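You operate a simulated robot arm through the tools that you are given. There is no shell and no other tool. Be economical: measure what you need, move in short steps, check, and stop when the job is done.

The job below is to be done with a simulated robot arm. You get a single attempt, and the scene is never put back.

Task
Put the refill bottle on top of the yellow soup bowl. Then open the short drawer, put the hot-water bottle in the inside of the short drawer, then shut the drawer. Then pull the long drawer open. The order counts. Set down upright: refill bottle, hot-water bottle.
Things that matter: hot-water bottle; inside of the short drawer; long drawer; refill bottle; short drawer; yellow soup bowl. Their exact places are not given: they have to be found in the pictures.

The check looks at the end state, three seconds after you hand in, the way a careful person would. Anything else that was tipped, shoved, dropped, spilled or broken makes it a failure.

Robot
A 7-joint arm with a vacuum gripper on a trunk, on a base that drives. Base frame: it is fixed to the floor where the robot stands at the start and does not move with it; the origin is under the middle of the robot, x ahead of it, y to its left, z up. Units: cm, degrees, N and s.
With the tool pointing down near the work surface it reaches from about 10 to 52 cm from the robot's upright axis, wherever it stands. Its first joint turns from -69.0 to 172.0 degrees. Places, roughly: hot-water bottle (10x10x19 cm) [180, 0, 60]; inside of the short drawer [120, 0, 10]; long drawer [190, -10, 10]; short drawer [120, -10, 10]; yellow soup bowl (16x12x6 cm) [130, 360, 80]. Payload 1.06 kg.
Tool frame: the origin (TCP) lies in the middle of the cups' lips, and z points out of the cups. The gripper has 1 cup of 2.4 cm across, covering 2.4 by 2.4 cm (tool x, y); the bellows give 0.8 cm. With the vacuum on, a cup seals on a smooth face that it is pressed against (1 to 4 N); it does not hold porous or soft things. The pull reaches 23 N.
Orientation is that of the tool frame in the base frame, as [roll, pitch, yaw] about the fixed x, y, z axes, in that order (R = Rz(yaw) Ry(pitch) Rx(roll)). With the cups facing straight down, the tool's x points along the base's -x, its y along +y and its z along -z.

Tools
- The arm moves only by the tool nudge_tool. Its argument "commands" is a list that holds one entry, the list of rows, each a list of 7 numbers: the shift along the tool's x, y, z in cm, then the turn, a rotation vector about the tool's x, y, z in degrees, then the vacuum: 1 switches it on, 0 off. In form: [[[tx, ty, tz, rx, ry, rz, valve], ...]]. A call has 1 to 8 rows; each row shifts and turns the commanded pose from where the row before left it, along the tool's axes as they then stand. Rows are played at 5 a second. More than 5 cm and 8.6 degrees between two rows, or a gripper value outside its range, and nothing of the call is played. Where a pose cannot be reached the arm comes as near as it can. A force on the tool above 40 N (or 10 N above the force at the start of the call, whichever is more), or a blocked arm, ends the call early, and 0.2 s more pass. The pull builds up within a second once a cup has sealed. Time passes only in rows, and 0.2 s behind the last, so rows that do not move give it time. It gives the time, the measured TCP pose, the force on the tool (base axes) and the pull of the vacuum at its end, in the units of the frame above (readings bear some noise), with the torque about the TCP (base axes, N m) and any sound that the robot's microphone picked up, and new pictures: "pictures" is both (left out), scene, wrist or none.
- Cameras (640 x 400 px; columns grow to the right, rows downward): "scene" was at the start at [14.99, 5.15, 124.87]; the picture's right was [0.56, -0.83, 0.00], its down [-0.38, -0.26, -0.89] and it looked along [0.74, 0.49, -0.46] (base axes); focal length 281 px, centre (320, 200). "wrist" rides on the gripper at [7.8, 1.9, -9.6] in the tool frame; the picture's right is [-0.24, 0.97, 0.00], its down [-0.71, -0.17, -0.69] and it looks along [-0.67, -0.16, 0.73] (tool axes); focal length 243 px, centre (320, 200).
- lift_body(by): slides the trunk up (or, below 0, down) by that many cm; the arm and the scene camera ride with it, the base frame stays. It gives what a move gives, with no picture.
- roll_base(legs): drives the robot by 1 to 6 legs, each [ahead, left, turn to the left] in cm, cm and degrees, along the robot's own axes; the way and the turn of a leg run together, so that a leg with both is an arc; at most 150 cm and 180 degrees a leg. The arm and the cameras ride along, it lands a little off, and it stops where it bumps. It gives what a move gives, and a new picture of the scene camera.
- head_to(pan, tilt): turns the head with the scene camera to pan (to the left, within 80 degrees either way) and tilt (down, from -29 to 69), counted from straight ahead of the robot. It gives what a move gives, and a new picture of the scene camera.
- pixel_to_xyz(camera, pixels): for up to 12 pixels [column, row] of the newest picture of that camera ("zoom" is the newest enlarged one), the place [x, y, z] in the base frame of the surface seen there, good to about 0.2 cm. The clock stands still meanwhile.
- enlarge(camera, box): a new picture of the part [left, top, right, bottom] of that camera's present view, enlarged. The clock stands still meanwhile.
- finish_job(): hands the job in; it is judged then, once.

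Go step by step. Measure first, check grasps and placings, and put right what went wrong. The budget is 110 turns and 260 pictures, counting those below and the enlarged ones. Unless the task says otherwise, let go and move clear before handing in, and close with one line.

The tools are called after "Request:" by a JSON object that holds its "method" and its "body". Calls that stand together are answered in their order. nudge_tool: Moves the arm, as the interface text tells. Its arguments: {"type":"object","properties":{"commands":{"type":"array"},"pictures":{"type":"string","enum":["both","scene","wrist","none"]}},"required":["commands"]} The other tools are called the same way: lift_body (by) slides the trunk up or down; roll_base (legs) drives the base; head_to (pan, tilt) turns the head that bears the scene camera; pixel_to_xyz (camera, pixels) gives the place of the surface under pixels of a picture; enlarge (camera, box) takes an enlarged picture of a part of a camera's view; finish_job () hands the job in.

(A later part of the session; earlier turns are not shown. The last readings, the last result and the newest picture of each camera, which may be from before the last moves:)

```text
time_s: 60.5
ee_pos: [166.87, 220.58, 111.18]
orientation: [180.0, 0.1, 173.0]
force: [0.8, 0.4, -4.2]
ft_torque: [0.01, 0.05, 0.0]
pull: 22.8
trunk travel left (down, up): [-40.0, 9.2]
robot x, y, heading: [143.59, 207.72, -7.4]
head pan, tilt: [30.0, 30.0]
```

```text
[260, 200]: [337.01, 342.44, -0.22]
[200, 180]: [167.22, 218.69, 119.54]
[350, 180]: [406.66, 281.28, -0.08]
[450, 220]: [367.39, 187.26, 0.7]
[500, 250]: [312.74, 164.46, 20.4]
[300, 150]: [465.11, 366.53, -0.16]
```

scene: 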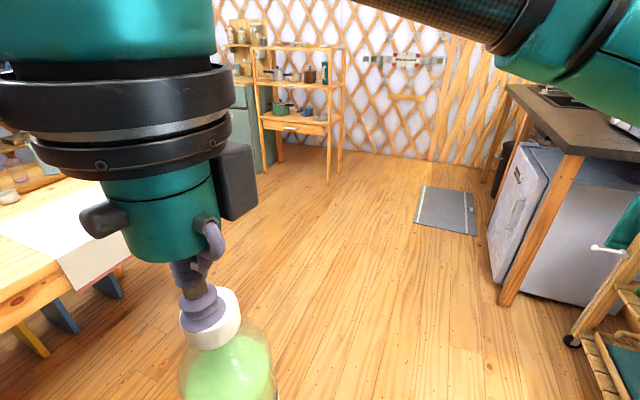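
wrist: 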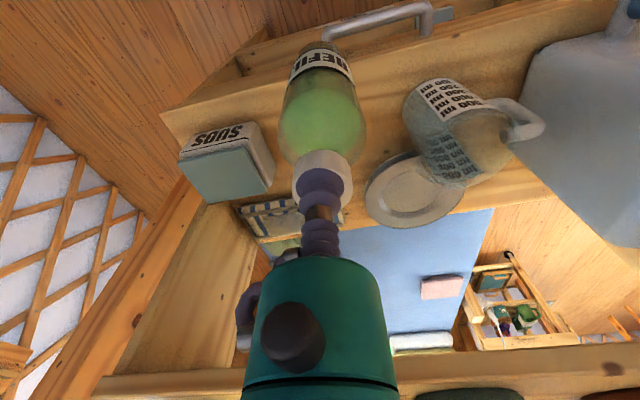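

The east side is clear (cabinet at x≥379). I drive around: east to x≈285, then north to y≈420.

Request:
{"method": "roll_base", "body": {"legs": [[137.5, 35, 0], [-12, 97, 0], [-12, 97, 0], [0, 0, -82.6]]}}

Request:
{"method": "head_to", "body": {"pan": -30, "tilt": 30}}

```text
time_s: 80.5
ee_pos: [297.9, 399.8, 111.07]
orientation: [180.0, 0.1, 93.2]
force: [-0.5, -0.2, -4.3]
ft_torque: [0.09, 0.01, -0.01]
pull: 22.8
trunk travel left (down, up): [-40.0, 9.2]
robot x, y, heading: [280.92, 420.06, -87.1]
head pan, tilt: [30.0, 30.0]
```

scene: 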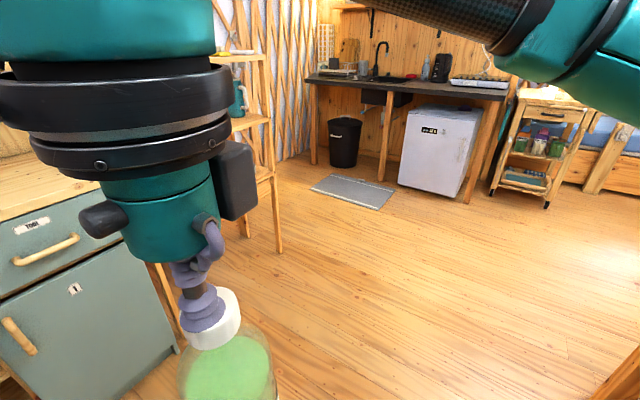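

```text
time_s: 81.8
ee_pos: [297.76, 399.84, 111.09]
orientation: [-179.9, 0.1, 93.3]
force: [-0.1, -0.4, -4.3]
ft_torque: [0.02, 0.03, 0.01]
pull: 23.3
trunk travel left (down, up): [-40.0, 9.2]
robot x, y, heading: [281.3, 420.11, -87.2]
head pan, tilt: [-30.0, 30.0]
```

scene: 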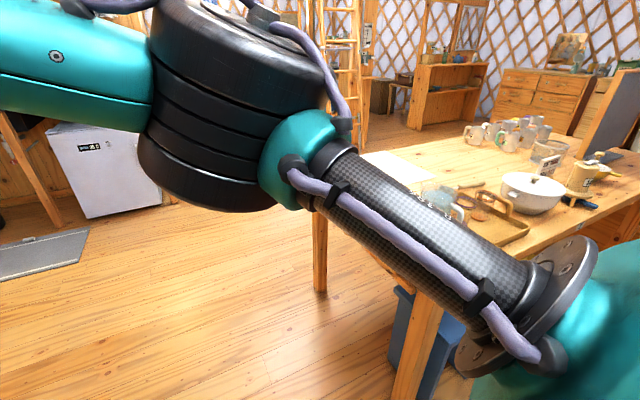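

I measure the north edge of the table and the items along it.

Request:
{"method": "pixel_to_xyz", "body": {"camera": "scene", "pixels": [[420, 340], [435, 285], [400, 350], [380, 260], [585, 225], [630, 180], [532, 185], [580, 180], [600, 110], [565, 45], [605, 165]]}}

Request:
{"method": "head_to", "body": {"pan": -75, "tilt": 30}}

```text
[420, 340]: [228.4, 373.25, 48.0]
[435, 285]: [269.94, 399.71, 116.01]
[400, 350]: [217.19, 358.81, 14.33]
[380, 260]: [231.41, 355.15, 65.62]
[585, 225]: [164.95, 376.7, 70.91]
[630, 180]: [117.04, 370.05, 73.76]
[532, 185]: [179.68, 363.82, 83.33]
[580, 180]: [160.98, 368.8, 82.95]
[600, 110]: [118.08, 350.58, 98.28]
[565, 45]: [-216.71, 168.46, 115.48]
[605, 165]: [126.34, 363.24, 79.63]
```

```text
time_s: 82.9
ee_pos: [297.84, 399.75, 111.07]
orientation: [180.0, 0.0, 93.2]
force: [0.3, 0.2, -3.9]
ft_torque: [0.03, -0.01, 0.0]
pull: 23.0
trunk travel left (down, up): [-40.0, 9.2]
robot x, y, heading: [281.08, 420.14, -87.0]
head pan, tilt: [-75.0, 30.0]
```

scene: 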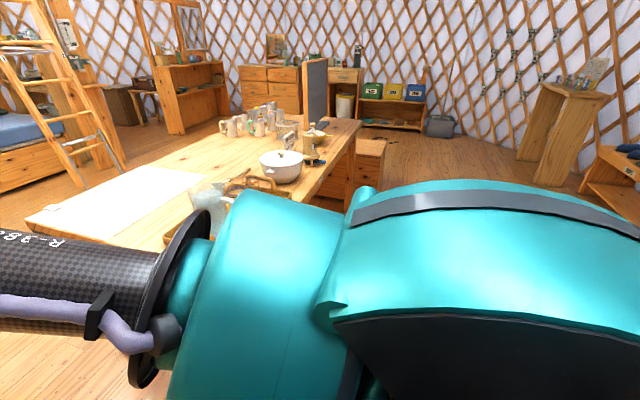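

Table's north edge is y≈377 and the lane at y≈415 is clear. I strafe west to about (125, 414).

Request:
{"method": "roll_base", "body": {"legs": [[-1, -78, 0], [-1, -78, 0], [0, 0, -2.9]]}}

Request:
{"method": "head_to", "body": {"pan": 0, "tilt": 45}}

```text
time_s: 91.4
ee_pos: [138.89, 393.8, 111.22]
orientation: [-180.0, 0.2, 89.8]
force: [0.8, -0.4, -3.9]
ft_torque: [0.08, 0.0, 0.02]
pull: 22.8
trunk travel left (down, up): [-40.0, 9.2]
robot x, y, heading: [123.37, 414.98, -90.9]
head pan, tilt: [-75.0, 30.0]
```

scene: 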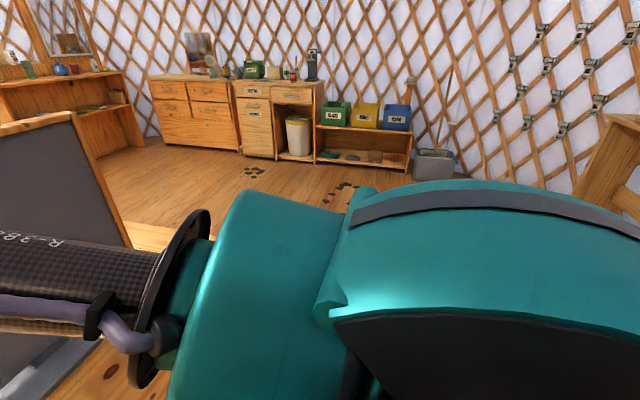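

```text
time_s: 92.9
ee_pos: [138.79, 393.89, 111.07]
orientation: [-180.0, 0.1, 89.7]
force: [-0.8, -0.5, -3.8]
ft_torque: [0.05, 0.0, 0.03]
pull: 22.9
trunk travel left (down, up): [-40.0, 9.2]
robot x, y, heading: [123.36, 415.29, -90.5]
head pan, tilt: [0.0, 45.0]
```

scene: 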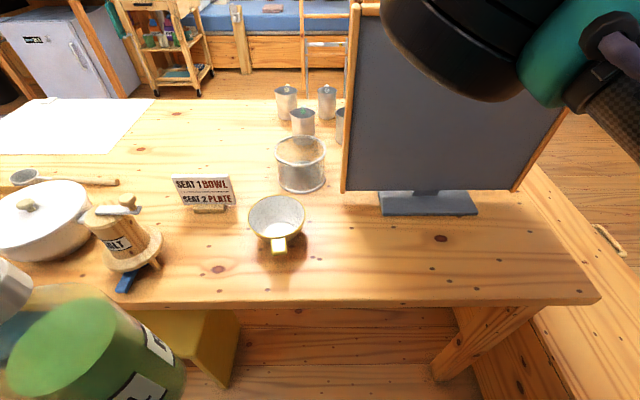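

The bowl is at (277,220) with its handle toward me; the chalkboard is close on the right. I measure both and the elbow.

Request:
{"method": "enlarge", "body": {"camera": "scene", "box": [200, 160, 360, 260]}}

Request:
{"method": "pixel_to_xyz", "body": {"camera": "zoom", "pixels": [[310, 210], [300, 230], [330, 230], [310, 250], [310, 160], [205, 230], [420, 230], [310, 290], [310, 360], [310, 180], [310, 325], [200, 300]]}}

Request:
{"method": "pixel_to_xyz", "body": {"camera": "scene", "pixels": [[362, 10], [565, 115], [345, 185], [510, 188], [450, 80], [540, 80], [610, 130], [230, 302], [480, 208], [560, 20]]}}

```text
4.00 times, centred on (280, 210) of scene
```

zoom: 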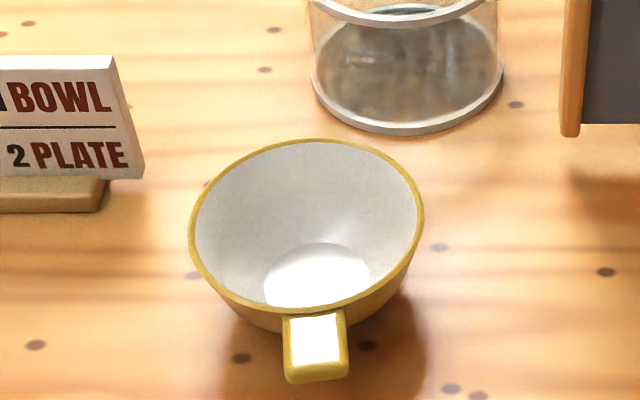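

```text
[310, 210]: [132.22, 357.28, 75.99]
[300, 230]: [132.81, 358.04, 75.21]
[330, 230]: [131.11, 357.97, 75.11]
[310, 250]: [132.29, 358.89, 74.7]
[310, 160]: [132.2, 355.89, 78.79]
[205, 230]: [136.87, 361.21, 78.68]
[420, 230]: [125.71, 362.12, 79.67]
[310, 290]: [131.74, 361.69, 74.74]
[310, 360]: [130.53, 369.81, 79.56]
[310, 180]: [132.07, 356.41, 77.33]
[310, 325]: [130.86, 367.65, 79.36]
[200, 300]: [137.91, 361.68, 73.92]
```

```text
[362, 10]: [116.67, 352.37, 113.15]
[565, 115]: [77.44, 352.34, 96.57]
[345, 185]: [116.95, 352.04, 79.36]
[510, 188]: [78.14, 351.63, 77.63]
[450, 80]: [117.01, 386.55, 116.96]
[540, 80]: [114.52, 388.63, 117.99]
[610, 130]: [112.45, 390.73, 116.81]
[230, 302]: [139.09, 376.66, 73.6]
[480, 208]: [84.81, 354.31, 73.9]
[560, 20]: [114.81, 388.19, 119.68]
```

The bowl's centre is about (131.6, 361.0), inside floor z≈74.7. I check the stool position before driving closer.

Request:
{"method": "pixel_to_xyz", "body": {"camera": "scene", "pixels": [[200, 330], [237, 320], [220, 380], [180, 350], [440, 375], [475, 330]]}}

Request:
{"method": "head_to", "body": {"pan": 0, "tilt": 69}}

```text
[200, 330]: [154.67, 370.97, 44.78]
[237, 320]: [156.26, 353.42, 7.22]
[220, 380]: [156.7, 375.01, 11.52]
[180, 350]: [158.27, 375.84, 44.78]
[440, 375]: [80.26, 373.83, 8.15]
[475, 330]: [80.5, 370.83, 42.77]
```

```text
time_s: 93.8
ee_pos: [138.82, 393.71, 111.12]
orientation: [-179.9, 0.1, 89.7]
force: [-0.6, -0.2, -3.9]
ft_torque: [0.05, -0.02, -0.02]
pull: 22.5
trunk travel left (down, up): [-40.0, 9.2]
robot x, y, heading: [123.32, 414.76, -90.5]
head pan, tilt: [0.0, 68.8]
```

scene: 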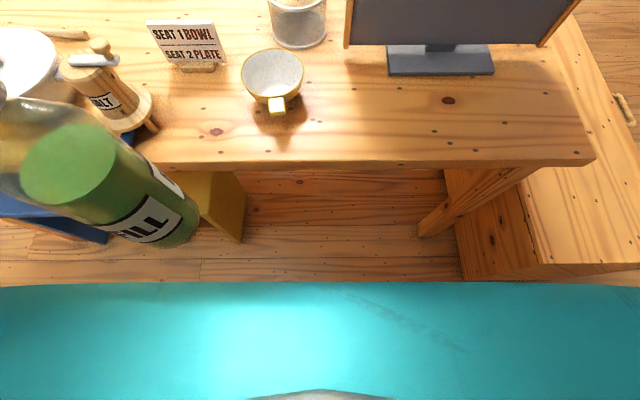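

Stool is at x≥154, inside the table's edge. I drive 10 forward and 5 to the left, with the bottle still high.

Request:
{"method": "roll_base", "body": {"legs": [[9, 5, 0.5]]}}

Request:
{"method": "nudge_tool", "body": {"commands": [[[-1, -3, 0, 0, 0, 0, 1], [-1, -3, 0, 0, 0, 0, 1], [-1, -3, 0, 0, 0, 0, 1], [-1, -3, 0, 0, 0, 0, 1], [0, 0, 0, 0, 0, 0, 1]]]}}

```text
time_s: 94.9
ee_pos: [144.09, 384.88, 111.02]
orientation: [179.9, 0.0, 90.1]
force: [-0.2, -1.3, -3.5]
ft_torque: [0.02, 0.0, -0.01]
pull: 23.0
trunk travel left (down, up): [-40.0, 9.2]
robot x, y, heading: [128.24, 405.91, -90.3]
head pan, tilt: [0.0, 68.8]
```

scene: 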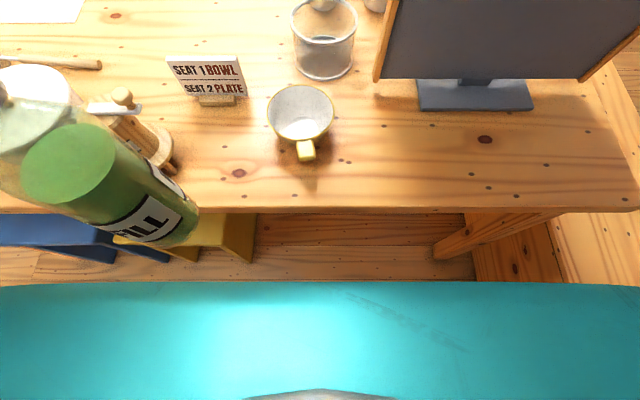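

```text
time_s: 95.7
ee_pos: [135.78, 381.94, 111.09]
orientation: [179.8, 0.1, 89.7]
force: [27.3, -4.8, -3.1]
ft_torque: [0.66, 3.45, -0.19]
pull: 23.1
trunk travel left (down, up): [-40.0, 9.2]
robot x, y, heading: [128.36, 406.0, -90.1]
head pan, tilt: [0.0, 68.8]
stopped in row 4: the force on the tool passed its limit (the readings are from after the stop); the commanded pose is now the measured one
```

scene: 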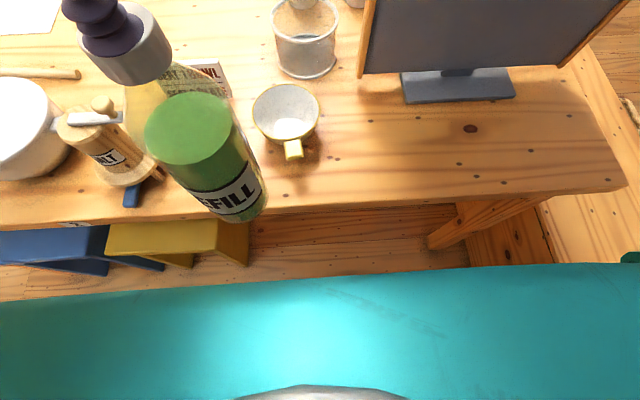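
wrist: 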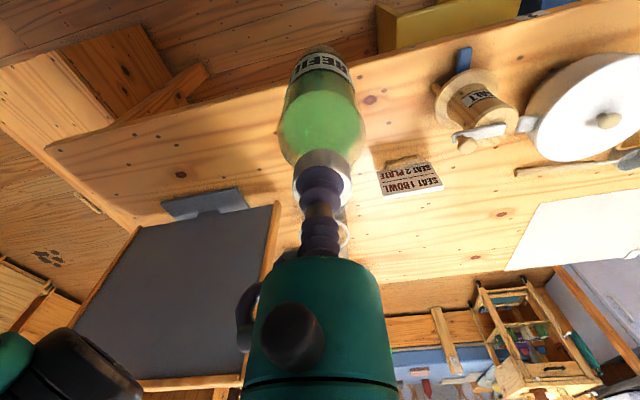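

Force of +27 N in x: the wrist-camera bracket most likely touched the robot's own head while moving in front of it. I back off left, then extend forward first.

Request:
{"method": "nudge_tool", "body": {"commands": [[[0, 2, 0, 0, 0, 0, 1], [0, 3, 0, 0, 0, 0, 1], [0, 0, 0, 0, 0, 0, 1]]], "pictures": "scene"}}

```text
time_s: 96.5
ee_pos: [140.56, 381.94, 111.12]
orientation: [179.9, 0.1, 89.9]
force: [0.2, -0.8, -3.4]
ft_torque: [0.08, -0.03, 0.01]
pull: 22.5
trunk travel left (down, up): [-40.0, 9.2]
robot x, y, heading: [128.45, 405.89, -90.2]
head pan, tilt: [0.0, 68.8]
```

scene: 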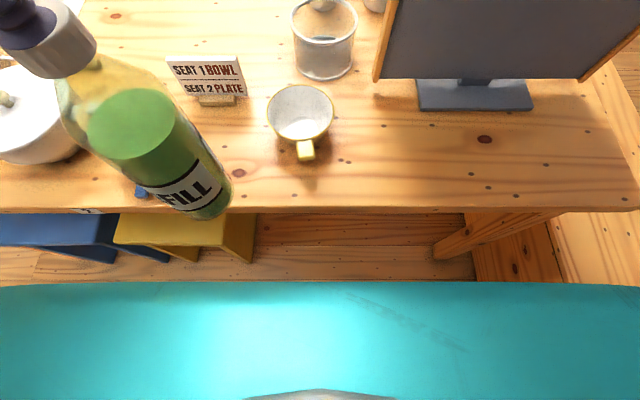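

Free again. I extend forward 10 cm now, tilting the head back for a wider view afterwards.

Request:
{"method": "nudge_tool", "body": {"commands": [[[-3, 0, 0, 0, 0, 0, 1], [-3, 0, 0, 0, 0, 0, 1], [-3, 0, 0, 0, 0, 0, 1], [-3, 0, 0, 0, 0, 0, 1], [0, 0, 0, 0, 0, 0, 1]]], "pictures": "none"}}

Request:
{"method": "head_to", "body": {"pan": 0, "tilt": 35}}

```text
time_s: 97.7
ee_pos: [140.65, 370.01, 111.17]
orientation: [179.9, 0.0, 90.0]
force: [-0.6, -0.5, -3.2]
ft_torque: [0.01, 0.01, 0.03]
pull: 23.0
trunk travel left (down, up): [-40.0, 9.2]
robot x, y, heading: [128.26, 405.84, -90.2]
head pan, tilt: [0.0, 68.8]
```

```text
time_s: 98.7
ee_pos: [140.74, 370.13, 111.18]
orientation: [179.9, 0.1, 90.0]
force: [1.0, -0.4, -3.3]
ft_torque: [0.05, 0.0, 0.0]
pull: 22.8
trunk travel left (down, up): [-40.0, 9.2]
robot x, y, heading: [128.35, 406.18, -90.2]
head pan, tilt: [0.0, 35.0]
```

scene: 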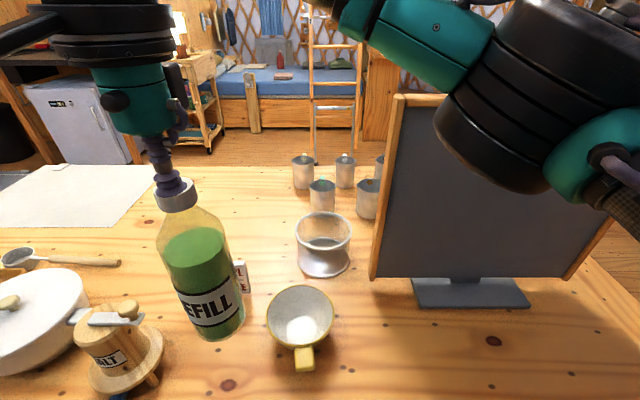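

I check the elbow's distance from the chalkboard and re-measure the bowl.

Request:
{"method": "pixel_to_xyz", "body": {"camera": "scene", "pixels": [[480, 160], [450, 120], [540, 185], [420, 40], [395, 97], [560, 160], [300, 288], [300, 345], [268, 318], [333, 318], [300, 330], [210, 325]]}}

Request:
{"method": "enlarge", "body": {"camera": "scene", "box": [140, 200, 380, 400]}}

```text
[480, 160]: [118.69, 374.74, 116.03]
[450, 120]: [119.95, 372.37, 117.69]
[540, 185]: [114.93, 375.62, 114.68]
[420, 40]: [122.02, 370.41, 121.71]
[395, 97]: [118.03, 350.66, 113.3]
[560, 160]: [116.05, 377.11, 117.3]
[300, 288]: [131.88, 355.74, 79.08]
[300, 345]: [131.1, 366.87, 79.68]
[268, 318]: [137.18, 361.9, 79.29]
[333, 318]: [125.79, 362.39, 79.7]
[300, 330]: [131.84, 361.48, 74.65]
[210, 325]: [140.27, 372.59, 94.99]
```

```text
2.00 times, centred on (260, 300) of scene
```

zoom: 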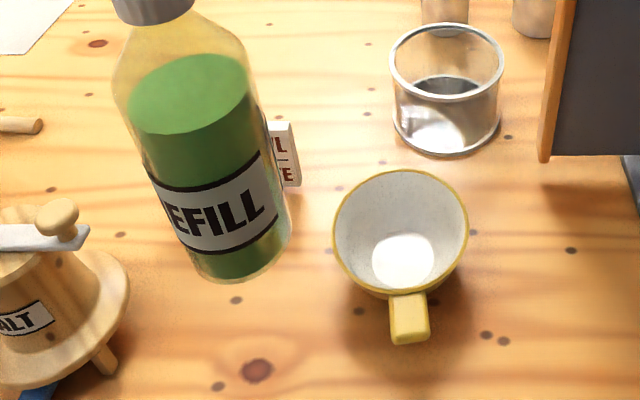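

The elbow would come near the chalkboard, so I reposition the base: about 16 cm east with a 25° right turn, keeping the bottle nearly in place.

Request:
{"method": "roll_base", "body": {"legs": [[-1, 16.6, -25]]}}

```text
time_s: 100.4
ee_pos: [140.55, 365.36, 111.1]
orientation: [179.9, 0.1, 64.5]
force: [0.8, 0.3, -3.8]
ft_torque: [0.04, -0.01, 0.0]
pull: 23.7
trunk travel left (down, up): [-40.0, 9.2]
robot x, y, heading: [144.72, 403.32, -115.8]
head pan, tilt: [0.0, 35.0]
```

scene: 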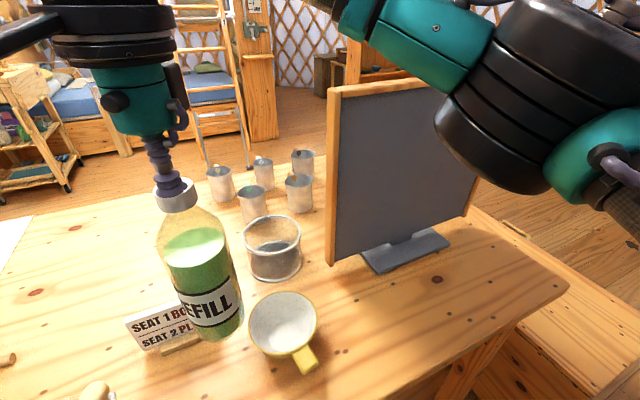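

Well placed. Now I move the bottle over the bowl's centre (131.5, 361.3), staying high.

Request:
{"method": "nudge_tool", "body": {"commands": [[[-2.5, -1, 0, 0, 0, 0, 1], [-2.5, -1.4, 0, 0, 0, 0, 1], [-2.56, -2, 0, 0, 0, 0, 1], [0, -2.03, 0, 0, 0, 0, 1], [0, 0, 0, 0, 0, 0, 1], [0, 0, 0, 0, 0, 0, 1]]]}}

```text
time_s: 101.8
ee_pos: [131.42, 361.19, 111.07]
orientation: [180.0, 0.0, 64.6]
force: [0.8, -0.3, -4.4]
ft_torque: [0.03, -0.02, 0.03]
pull: 23.0
trunk travel left (down, up): [-40.0, 9.2]
robot x, y, heading: [144.92, 403.41, -115.4]
head pan, tilt: [0.0, 35.0]
```

scene: 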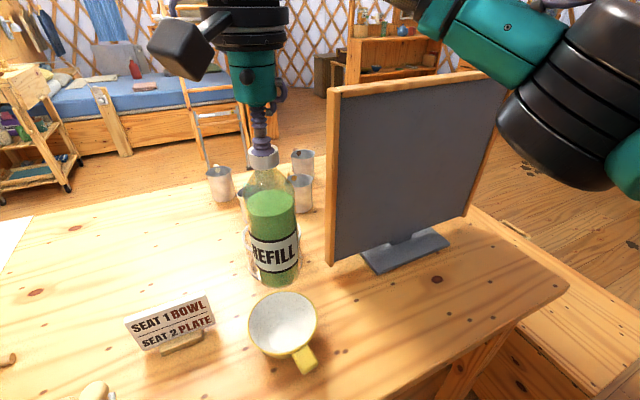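
wrist: 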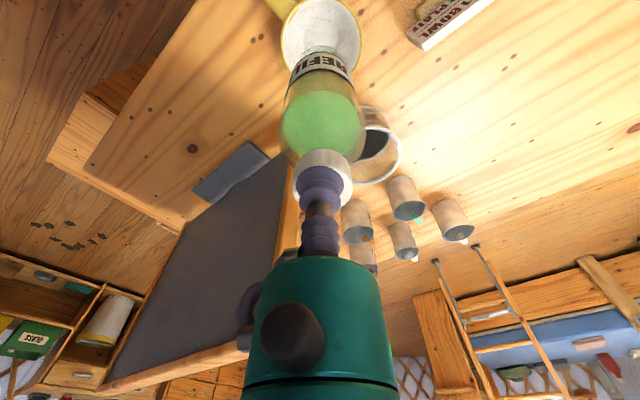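

I verify the bowl centre and the bottle's axis from the present view.

Request:
{"method": "enlarge", "body": {"camera": "scene", "box": [204, 200, 364, 400]}}

Request:
{"method": "pixel_to_xyz", "body": {"camera": "scene", "pixels": [[283, 293], [283, 352], [250, 325], [316, 322], [290, 340], [248, 265], [298, 265], [272, 283], [272, 205], [247, 205], [295, 205], [263, 150]]}}

```text
2.00 times, centred on (284, 300) of scene
```

zoom: 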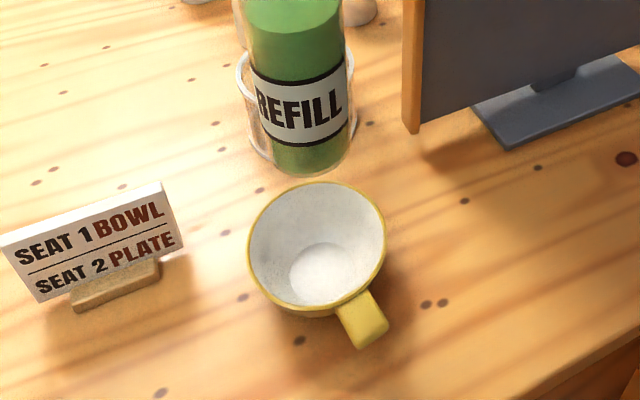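

```text
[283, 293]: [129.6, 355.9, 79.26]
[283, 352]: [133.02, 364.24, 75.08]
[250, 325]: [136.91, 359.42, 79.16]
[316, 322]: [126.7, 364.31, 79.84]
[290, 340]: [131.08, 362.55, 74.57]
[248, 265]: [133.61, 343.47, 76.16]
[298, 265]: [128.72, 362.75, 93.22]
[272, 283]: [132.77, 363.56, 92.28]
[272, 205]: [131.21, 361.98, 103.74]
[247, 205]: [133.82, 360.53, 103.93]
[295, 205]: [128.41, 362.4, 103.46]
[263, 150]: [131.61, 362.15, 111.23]
```

Fit confirms centre (131.5, 361.3) and rim radius 5.7. I lower 14 cm.

Request:
{"method": "nudge_tool", "body": {"commands": [[[0, 0, 2.5, 0, 0, 0, 1], [0, 0, 2.5, 0, 0, 0, 1], [0, 0, 2.5, 0, 0, 0, 1], [0, 0, 2.5, 0, 0, 0, 1], [0, 0, 2.5, 0, 0, 0, 1], [0, 0, 2, 0, 0, 0, 1], [0, 0, 0, 0, 0, 0, 1]]], "pictures": "scene"}}

```text
time_s: 103.1
ee_pos: [131.62, 361.22, 98.89]
orientation: [179.0, 0.6, 64.7]
force: [-2.5, -0.7, 20.3]
ft_torque: [0.21, 0.01, 0.03]
pull: 22.8
trunk travel left (down, up): [-40.0, 9.2]
robot x, y, heading: [144.59, 403.09, -115.8]
head pan, tilt: [0.0, 35.0]
stopped in row 6: the force on the tool passed its limit (the readings are from after the stop); the commanded pose is now the measured one
```

scene: 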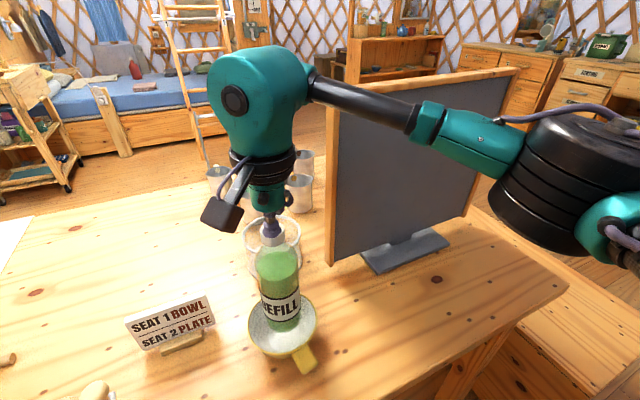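

Contact came at TCP z=98.9, higher than expected. I look closely.

Request:
{"method": "enlarge", "body": {"camera": "scene", "box": [220, 220, 340, 380]}}

Request:
{"method": "pixel_to_xyz", "body": {"camera": "zoom", "pixels": [[330, 280], [290, 260], [370, 260], [330, 250], [320, 130], [300, 45], [330, 300], [330, 320]]}}

Request:
{"method": "enlarge", "body": {"camera": "wrist", "box": [220, 0, 420, 220]}}

```text
2.50 times, centred on (280, 300) of scene
```

zoom: 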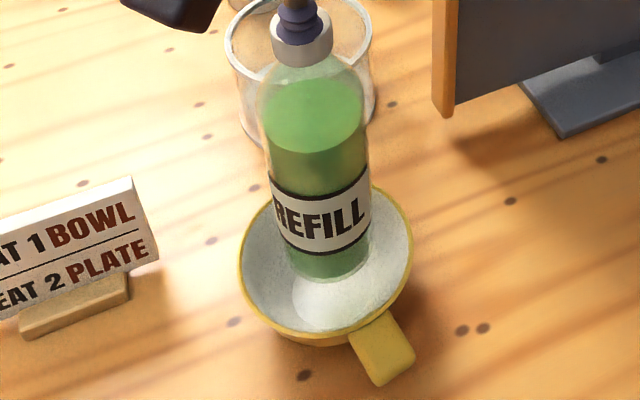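

```text
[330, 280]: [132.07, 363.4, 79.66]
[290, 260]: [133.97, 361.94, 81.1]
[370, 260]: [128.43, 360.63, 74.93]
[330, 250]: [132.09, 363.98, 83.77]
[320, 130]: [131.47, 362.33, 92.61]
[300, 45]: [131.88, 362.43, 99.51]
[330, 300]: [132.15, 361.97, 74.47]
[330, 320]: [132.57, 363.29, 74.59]
```

```text
1.82 times, centred on (320, 110) of wrist
```

zoom: 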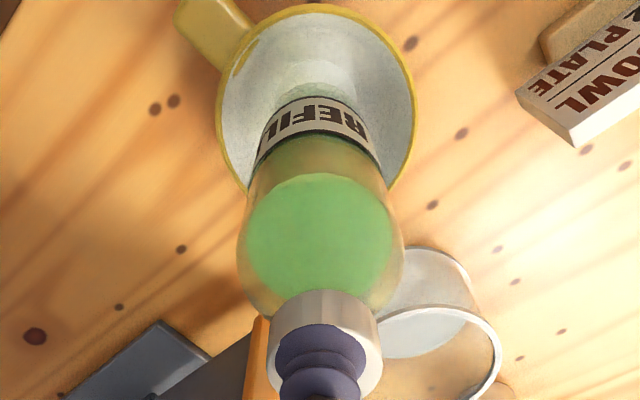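

The bottle's bottom is centred but stops at about rim height (z≈79), with no side torque; it seems to rest on the bowl. I ease the pressure before releasing.

Request:
{"method": "nudge_tool", "body": {"commands": [[[0, 0, -0.3, 0, 0, 0, 1], [0, 0, 0, 0, 0, 0, 1], [0, 0, 0, 0, 0, 0, 1]]], "pictures": "none"}}

```text
time_s: 103.9
ee_pos: [131.47, 361.26, 98.84]
orientation: [179.2, 0.5, 64.6]
force: [-2.4, 0.0, 11.1]
ft_torque: [0.08, -0.02, 0.03]
pull: 23.1
trunk travel left (down, up): [-40.0, 9.2]
robot x, y, heading: [144.78, 403.32, -115.4]
head pan, tilt: [0.0, 35.0]
```

Still pressing 11 N with a ~1° tilt. I straighten the tool and ease more.

Request:
{"method": "nudge_tool", "body": {"commands": [[[0, 0, -0.3, 0.9, 0.5, 0, 1], [0, 0, 0, 0, 0, 0, 1], [0, 0, 0, 0, 0, 0, 1]]], "pictures": "none"}}

```text
time_s: 104.7
ee_pos: [131.52, 361.14, 99.08]
orientation: [-179.8, 0.0, 64.5]
force: [-0.3, -0.2, -3.1]
ft_torque: [0.06, -0.04, 0.02]
pull: 23.1
trunk travel left (down, up): [-40.0, 9.2]
robot x, y, heading: [144.87, 403.23, -115.4]
head pan, tilt: [0.0, 35.0]
```

Contact is right here at z≈98.9. I lower slightly until it presses lightly, then release.

Request:
{"method": "nudge_tool", "body": {"commands": [[[0, 0, 0.2, 0, 0, 0, 1], [0, 0, 0, 0, 0, 0, 1], [0, 0, 0, 0, 0, 0, 0], [0, 0, 0, 0, 0, 0, 0], [0, 0, 0, 0, 0, 0, 0], [0, 0, 0, 0, 0, 0, 0], [0, 0, 0, 0, 0, 0, 0]]]}}

```text
time_s: 106.3
ee_pos: [131.54, 361.25, 98.87]
orientation: [-180.0, 0.0, 64.6]
force: [-2.0, -0.1, 7.3]
ft_torque: [0.0, 0.0, 0.0]
pull: 0.1
trunk travel left (down, up): [-40.0, 9.2]
robot x, y, heading: [144.64, 403.14, -115.5]
head pan, tilt: [0.0, 35.0]
```

scene: 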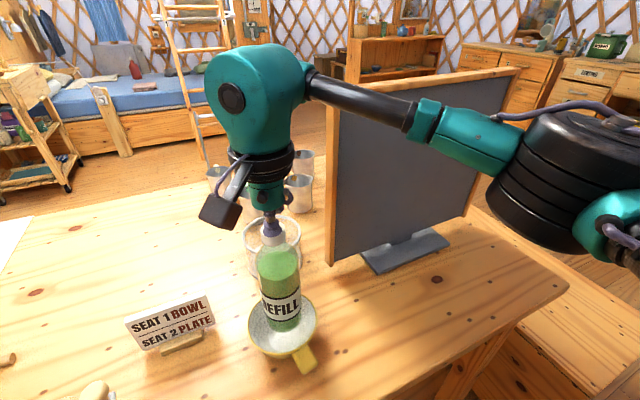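
wrist: 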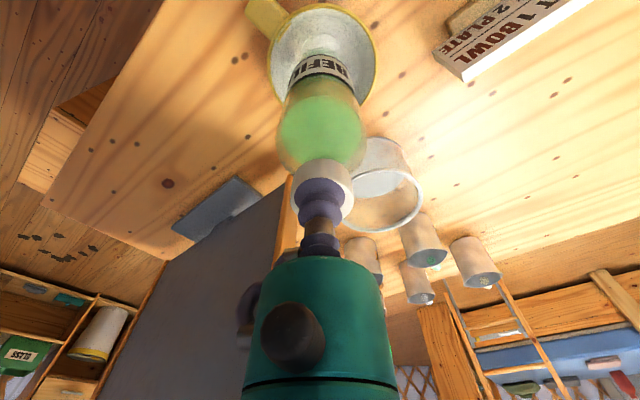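

Pull is zero and the bottle stands. I raise the tool straight up gently.

Request:
{"method": "nudge_tool", "body": {"commands": [[[0, 0, -0.5, 0, 0, 0, 0], [0, 0, -0.8, 0, 0, 0, 0], [0, 0, -2, 0, 0, 0, 0], [0, 0, -3, 0, 0, 0, 0], [0, 0, -4, 0, 0, 0, 0], [0, 0, -4, 0, 0, 0, 0]]]}}

Request:
{"method": "enlarge", "body": {"camera": "scene", "box": [200, 180, 360, 380]}}

```text
time_s: 107.7
ee_pos: [131.55, 361.17, 113.47]
orientation: [-179.9, -0.2, 64.6]
force: [-0.8, -0.2, 0.9]
ft_torque: [-0.03, -0.03, 0.0]
pull: 0.0
trunk travel left (down, up): [-40.0, 9.2]
robot x, y, heading: [144.72, 403.34, -115.5]
head pan, tilt: [0.0, 35.0]
```

scene: 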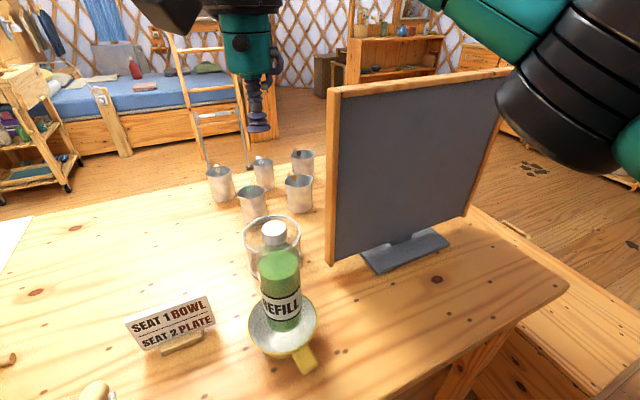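
wrist: 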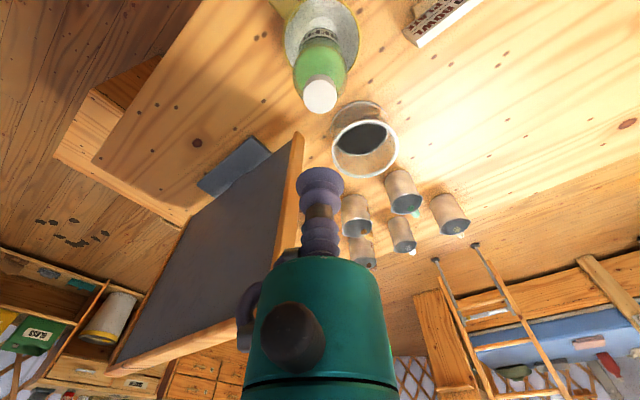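

```text
2.00 times, centred on (280, 280) of scene
```

zoom: 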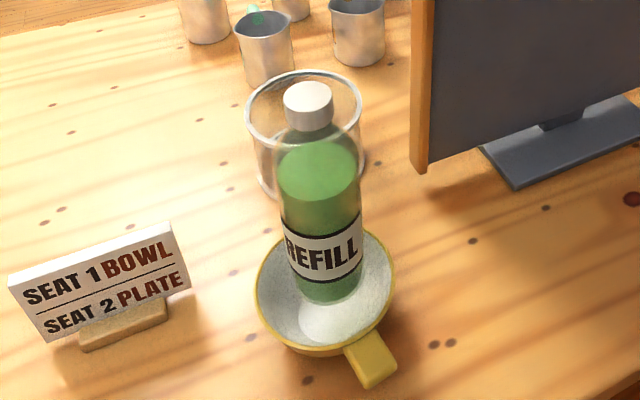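

The bottle stands upright in the bowl. I retract the arm the same way (left first, then back), then drive away.

Request:
{"method": "nudge_tool", "body": {"commands": [[[0, 3, 0, 0, 0, 0, 0], [0, 3.5, 0, 0, 0, 0, 0], [3, 1, 0, 0, 0, 0, 0], [4, 0, 0, 0, 0, 0, 0], [4, 0, 0, 0, 0, 0, 0], [4, 0, 0, 0, 0, 0, 0], [4, 0, 0, 0, 0, 0, 0], [0, 0, 0, 0, 0, 0, 0]]], "pictures": "none"}}

Request:
{"method": "roll_base", "body": {"legs": [[-12, 10, 0], [0, 0, 25]]}}

```text
time_s: 109.5
ee_pos: [146.64, 375.41, 113.37]
orientation: [-179.9, -0.2, 64.7]
force: [0.1, -0.5, -0.4]
ft_torque: [-0.04, -0.01, 0.0]
pull: 0.1
trunk travel left (down, up): [-40.0, 9.2]
robot x, y, heading: [145.04, 403.21, -115.1]
head pan, tilt: [0.0, 35.0]
```

```text
time_s: 112.2
ee_pos: [172.32, 385.39, 113.35]
orientation: [-180.0, -0.1, 89.2]
force: [0.5, 0.2, -0.5]
ft_torque: [-0.02, -0.02, 0.02]
pull: 0.2
trunk travel left (down, up): [-40.0, 9.2]
robot x, y, heading: [159.1, 409.78, -91.2]
head pan, tilt: [0.0, 35.0]
```

scene: 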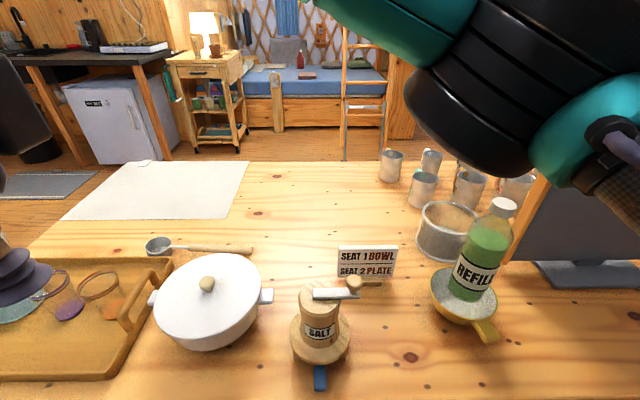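

I look at the bed's side from here to see where drawers could be.

Request:
{"method": "enlarge", "body": {"camera": "scene", "box": [220, 20, 420, 145]}}

Request:
{"method": "pixel_to_xyz", "body": {"camera": "scene", "pixels": [[300, 62], [330, 85], [330, 115], [290, 110], [276, 110], [400, 100], [230, 100], [380, 90], [300, 50]]}}

```text
3.20 times, centred on (320, 82) of scene
```

zoom: 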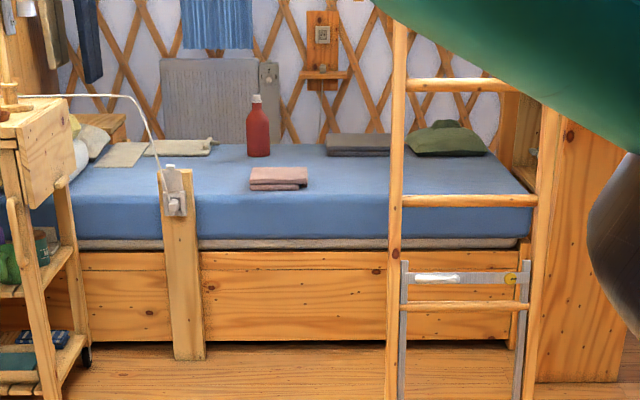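

```text
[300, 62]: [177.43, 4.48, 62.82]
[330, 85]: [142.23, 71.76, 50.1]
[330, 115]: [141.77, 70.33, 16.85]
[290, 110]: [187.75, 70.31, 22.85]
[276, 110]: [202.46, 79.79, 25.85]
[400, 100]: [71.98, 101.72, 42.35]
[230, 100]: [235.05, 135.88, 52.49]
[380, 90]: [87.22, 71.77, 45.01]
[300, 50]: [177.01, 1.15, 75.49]
```

Drawers aren't on the north side, so they must be on the south side of the bed (y≈−20). I drive back west around the table and south to the gap.

Request:
{"method": "roll_base", "body": {"legs": [[-3, -82, 0], [-3, -82, 1.2], [140, 0, 0], [135, 0, 0]]}}

Request:
{"method": "head_to", "body": {"pan": 25, "tilt": 25}}

```text
time_s: 133.7
ee_pos: [5.57, 116.05, 113.32]
orientation: [-179.9, -0.1, 89.9]
force: [0.1, 0.8, 0.6]
ft_torque: [0.05, 0.01, -0.02]
pull: 0.1
trunk travel left (down, up): [-40.0, 9.2]
robot x, y, heading: [-8.42, 140.53, -90.1]
head pan, tilt: [0.0, 35.0]
```

scene: 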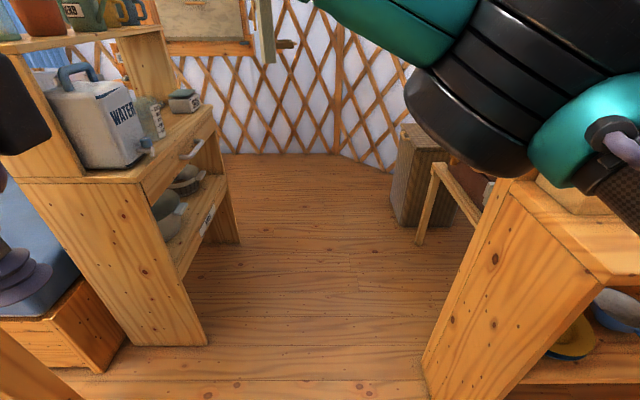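

```text
time_s: 134.6
ee_pos: [5.63, 116.06, 113.31]
orientation: [-179.9, -0.1, 90.0]
force: [-0.4, 0.3, 0.8]
ft_torque: [0.02, -0.01, -0.01]
pull: 0.1
trunk travel left (down, up): [-40.0, 9.2]
robot x, y, heading: [-7.75, 140.73, -90.1]
head pan, tilt: [25.0, 25.0]
```

scene: 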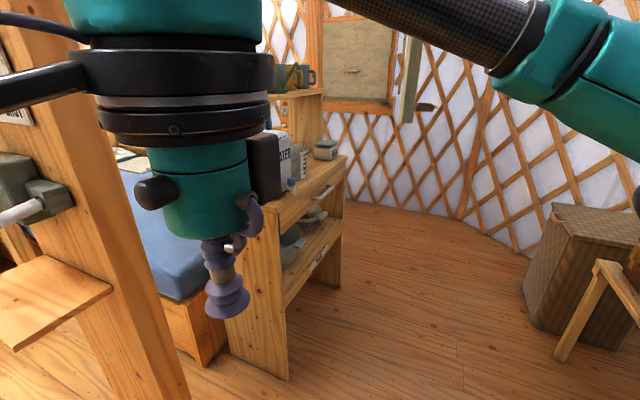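

I measure the lane further south before continuing.

Request:
{"method": "pixel_to_xyz", "body": {"camera": "scene", "pixels": [[530, 260], [560, 355], [560, 215], [420, 210], [360, 200], [340, 260], [285, 375], [340, 150], [600, 270]]}}

Request:
{"method": "roll_base", "body": {"legs": [[85, -3, 0]]}}

Request:
{"method": "head_to", "body": {"pan": 45, "tilt": 30}}

```text
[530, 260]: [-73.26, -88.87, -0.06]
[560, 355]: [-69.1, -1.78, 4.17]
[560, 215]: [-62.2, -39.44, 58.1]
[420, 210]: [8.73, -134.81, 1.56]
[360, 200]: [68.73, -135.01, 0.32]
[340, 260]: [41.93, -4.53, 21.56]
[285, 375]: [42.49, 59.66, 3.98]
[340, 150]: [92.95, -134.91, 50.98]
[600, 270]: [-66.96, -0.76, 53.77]
```

```text
time_s: 139.2
ee_pos: [3.11, 30.41, 113.18]
orientation: [-179.9, -0.1, 90.6]
force: [0.1, 0.2, -0.2]
ft_torque: [-0.01, 0.03, 0.02]
pull: 0.1
trunk travel left (down, up): [-40.0, 9.2]
robot x, y, heading: [-10.41, 54.91, -89.5]
head pan, tilt: [25.0, 25.0]
```

scene: 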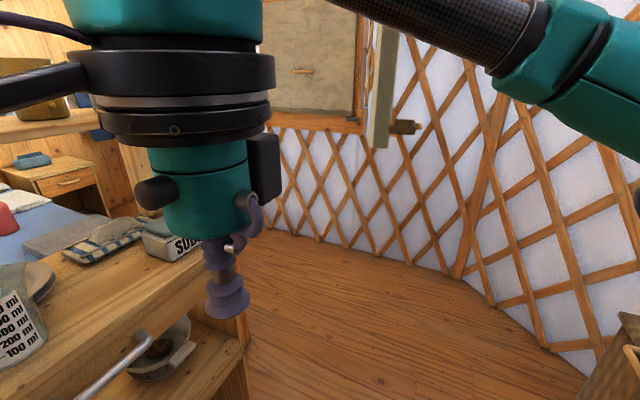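

```text
time_s: 140.0
ee_pos: [3.22, 30.53, 113.28]
orientation: [-180.0, -0.2, 90.5]
force: [0.3, -0.1, 0.5]
ft_torque: [0.04, 0.0, 0.01]
pull: 0.0
trunk travel left (down, up): [-40.0, 9.2]
robot x, y, heading: [-11.03, 54.67, -89.7]
head pan, tilt: [45.0, 30.0]
```

scene: 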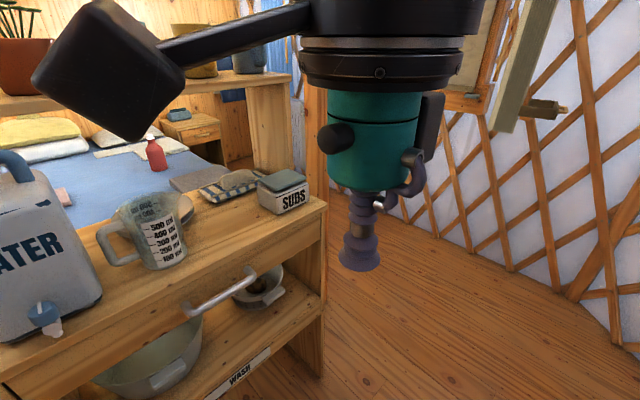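

The south lane (y −23…−135) is open. I go to about (−10, −65) and turn to face east.

Request:
{"method": "roll_base", "body": {"legs": [[118, 0, 0], [0, 0, 90]]}}

Request:
{"method": "head_to", "body": {"pan": 15, "tilt": 25}}

```text
time_s: 149.8
ee_pos: [13.79, -48.48, 113.32]
orientation: [-179.9, 0.0, -179.1]
force: [0.3, -0.6, -0.3]
ft_torque: [0.0, 0.0, 0.01]
pull: 0.1
trunk travel left (down, up): [-40.0, 9.2]
robot x, y, heading: [-10.27, -62.52, 0.9]
head pan, tilt: [45.0, 30.0]
```

scene: 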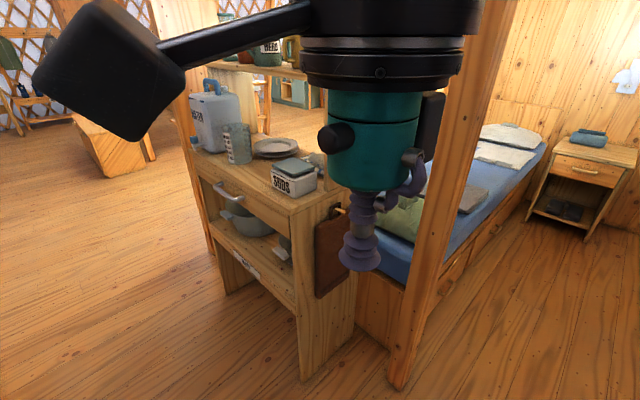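

```text
time_s: 150.8
ee_pos: [13.91, -48.46, 113.37]
orientation: [-179.9, -0.1, -179.1]
force: [-0.2, 0.3, 0.2]
ft_torque: [-0.01, 0.0, -0.01]
pull: 0.1
trunk travel left (down, up): [-40.0, 9.2]
robot x, y, heading: [-10.12, -62.31, 0.7]
head pan, tilt: [15.0, 25.0]
```

scene: 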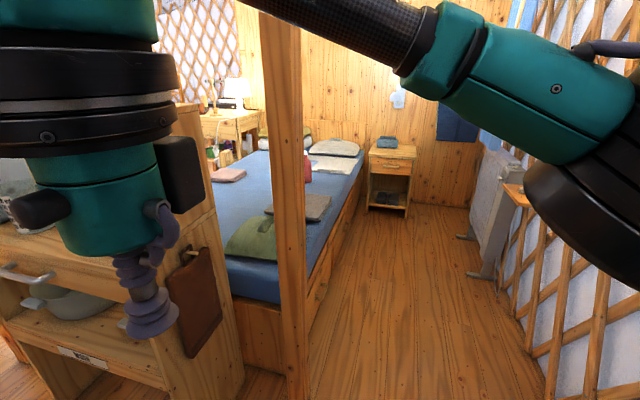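

The bed's south side shows drawer fronts around (330,265). I measure the post, radiator and aisle.

Request:
{"method": "pixel_to_xyz", "body": {"camera": "scene", "pixels": [[300, 250], [297, 380], [485, 200], [490, 275], [380, 200], [350, 220], [320, 285], [520, 195], [545, 280], [275, 250], [540, 350]]}}

Request:
{"method": "enlarge", "body": {"camera": "scene", "box": [220, 120, 420, 320]}}

```text
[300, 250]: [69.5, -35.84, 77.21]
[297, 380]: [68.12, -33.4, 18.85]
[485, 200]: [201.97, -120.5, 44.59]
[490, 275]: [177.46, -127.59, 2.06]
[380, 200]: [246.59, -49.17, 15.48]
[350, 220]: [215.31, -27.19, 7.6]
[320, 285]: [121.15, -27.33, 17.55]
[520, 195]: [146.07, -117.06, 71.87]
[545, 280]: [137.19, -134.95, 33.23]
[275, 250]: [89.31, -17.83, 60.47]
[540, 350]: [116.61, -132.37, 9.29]
```

```text
2.00 times, centred on (320, 220) of scene
```

zoom: 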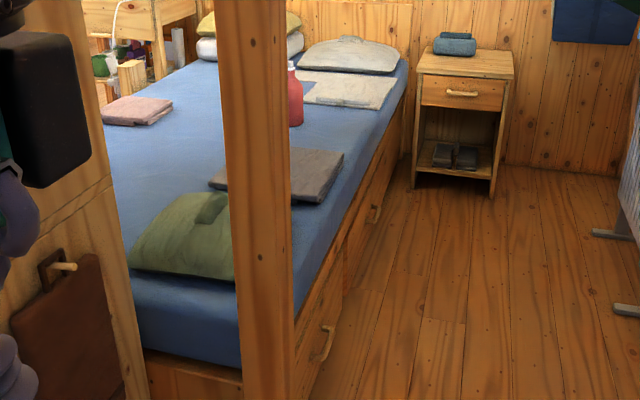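

The post is at (69,−36). I check what sticks out of the south wall at arm height before driving in.

Request:
{"method": "head_to", "body": {"pan": -40, "tilt": 10}}

Request:
{"method": "head_to", "body": {"pan": -72, "tilt": 20}}

```text
time_s: 152.0
ee_pos: [13.73, -48.38, 113.19]
orientation: [-179.9, -0.1, -179.1]
force: [0.4, -0.4, 0.4]
ft_torque: [-0.02, -0.02, -0.03]
pull: 0.0
trunk travel left (down, up): [-40.0, 9.2]
robot x, y, heading: [-10.42, -62.98, 0.9]
head pan, tilt: [-40.0, 10.0]
```

scene: 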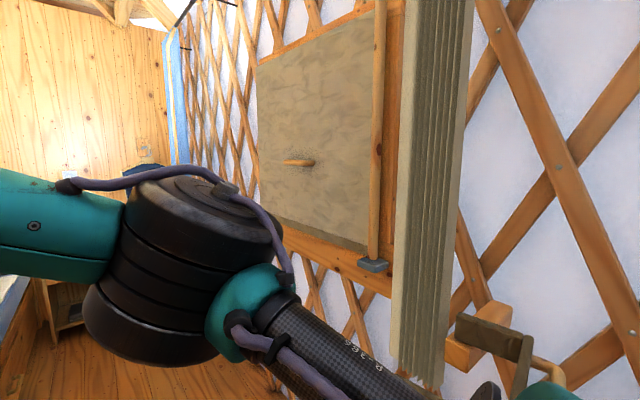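

```text
time_s: 153.0
ee_pos: [13.85, -48.35, 113.25]
orientation: [-179.9, -0.1, -179.1]
force: [0.9, 0.6, 0.0]
ft_torque: [-0.02, 0.0, 0.02]
pull: 0.0
trunk travel left (down, up): [-40.0, 9.2]
robot x, y, heading: [-10.28, -62.79, 1.0]
head pan, tilt: [-72.0, 20.0]
```

scene: 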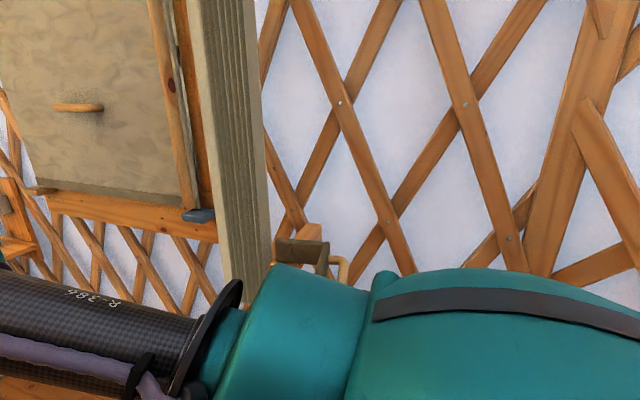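

Request:
{"method": "pixel_to_xyz", "body": {"camera": "scene", "pixels": [[235, 150], [258, 150], [300, 255], [270, 100], [200, 215], [80, 110], [15, 245], [245, 50], [320, 265], [100, 300], [230, 350]]}}

Request:
{"method": "head_to", "body": {"pan": -20, "tilt": 10}}

```text
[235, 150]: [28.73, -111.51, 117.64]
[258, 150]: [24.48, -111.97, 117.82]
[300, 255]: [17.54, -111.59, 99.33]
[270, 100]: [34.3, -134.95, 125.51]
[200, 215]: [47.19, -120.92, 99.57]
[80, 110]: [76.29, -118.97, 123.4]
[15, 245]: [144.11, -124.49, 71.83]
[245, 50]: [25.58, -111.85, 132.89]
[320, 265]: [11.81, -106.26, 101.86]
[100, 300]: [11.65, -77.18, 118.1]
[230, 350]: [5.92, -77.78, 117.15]
```

```text
time_s: 154.2
ee_pos: [13.74, -48.39, 113.29]
orientation: [-179.9, -0.1, -179.1]
force: [0.5, -0.8, 0.2]
ft_torque: [0.01, -0.01, -0.03]
pull: 0.0
trunk travel left (down, up): [-40.0, 9.2]
robot x, y, heading: [-10.42, -62.97, 1.0]
head pan, tilt: [-20.0, 10.0]
```

scene: 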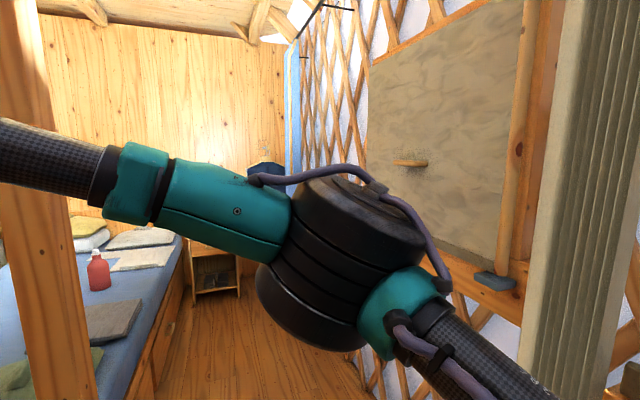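

Wall protrusions reach y≈−106 at x≈15–30; the post's south face is y≈−40. I take the lane at y≈−74, first past the post.

Request:
{"method": "roll_base", "body": {"legs": [[0, -10, -1], [60, 0, 0]]}}

Request:
{"method": "head_to", "body": {"pan": 35, "tilt": 35}}

```text
time_s: 156.8
ee_pos: [34.74, -57.17, 113.28]
orientation: [-179.1, -0.2, 179.9]
force: [0.0, 0.4, -0.6]
ft_torque: [-0.02, 0.0, 0.01]
pull: 0.0
trunk travel left (down, up): [-40.0, 9.2]
robot x, y, heading: [10.34, -72.42, -0.3]
head pan, tilt: [-20.0, 10.0]
stopped in leg 2: the robot was blocked; the commanded pose is now the measured one
```

scene: 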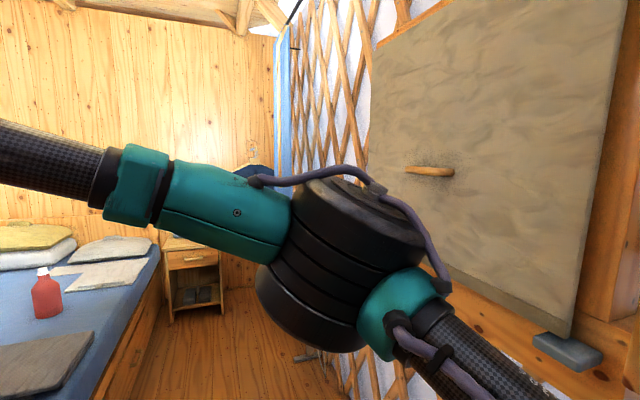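

```text
time_s: 158.0
ee_pos: [34.5, -57.23, 113.19]
orientation: [-179.2, 0.1, 180.0]
force: [-0.9, -0.3, -0.2]
ft_torque: [0.02, 0.02, 0.02]
pull: 0.1
trunk travel left (down, up): [-40.0, 9.2]
robot x, y, heading: [10.35, -72.25, -0.2]
head pan, tilt: [35.0, 35.0]
```

scene: 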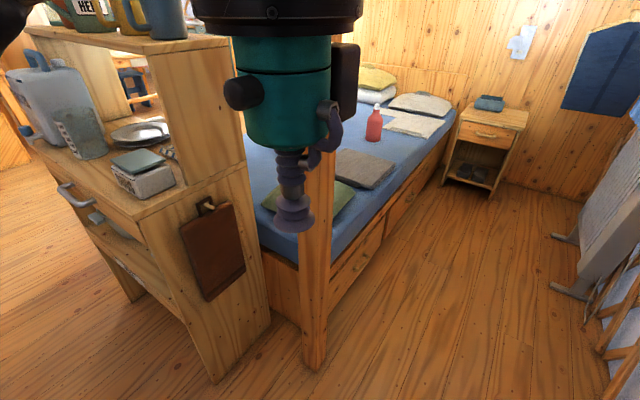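

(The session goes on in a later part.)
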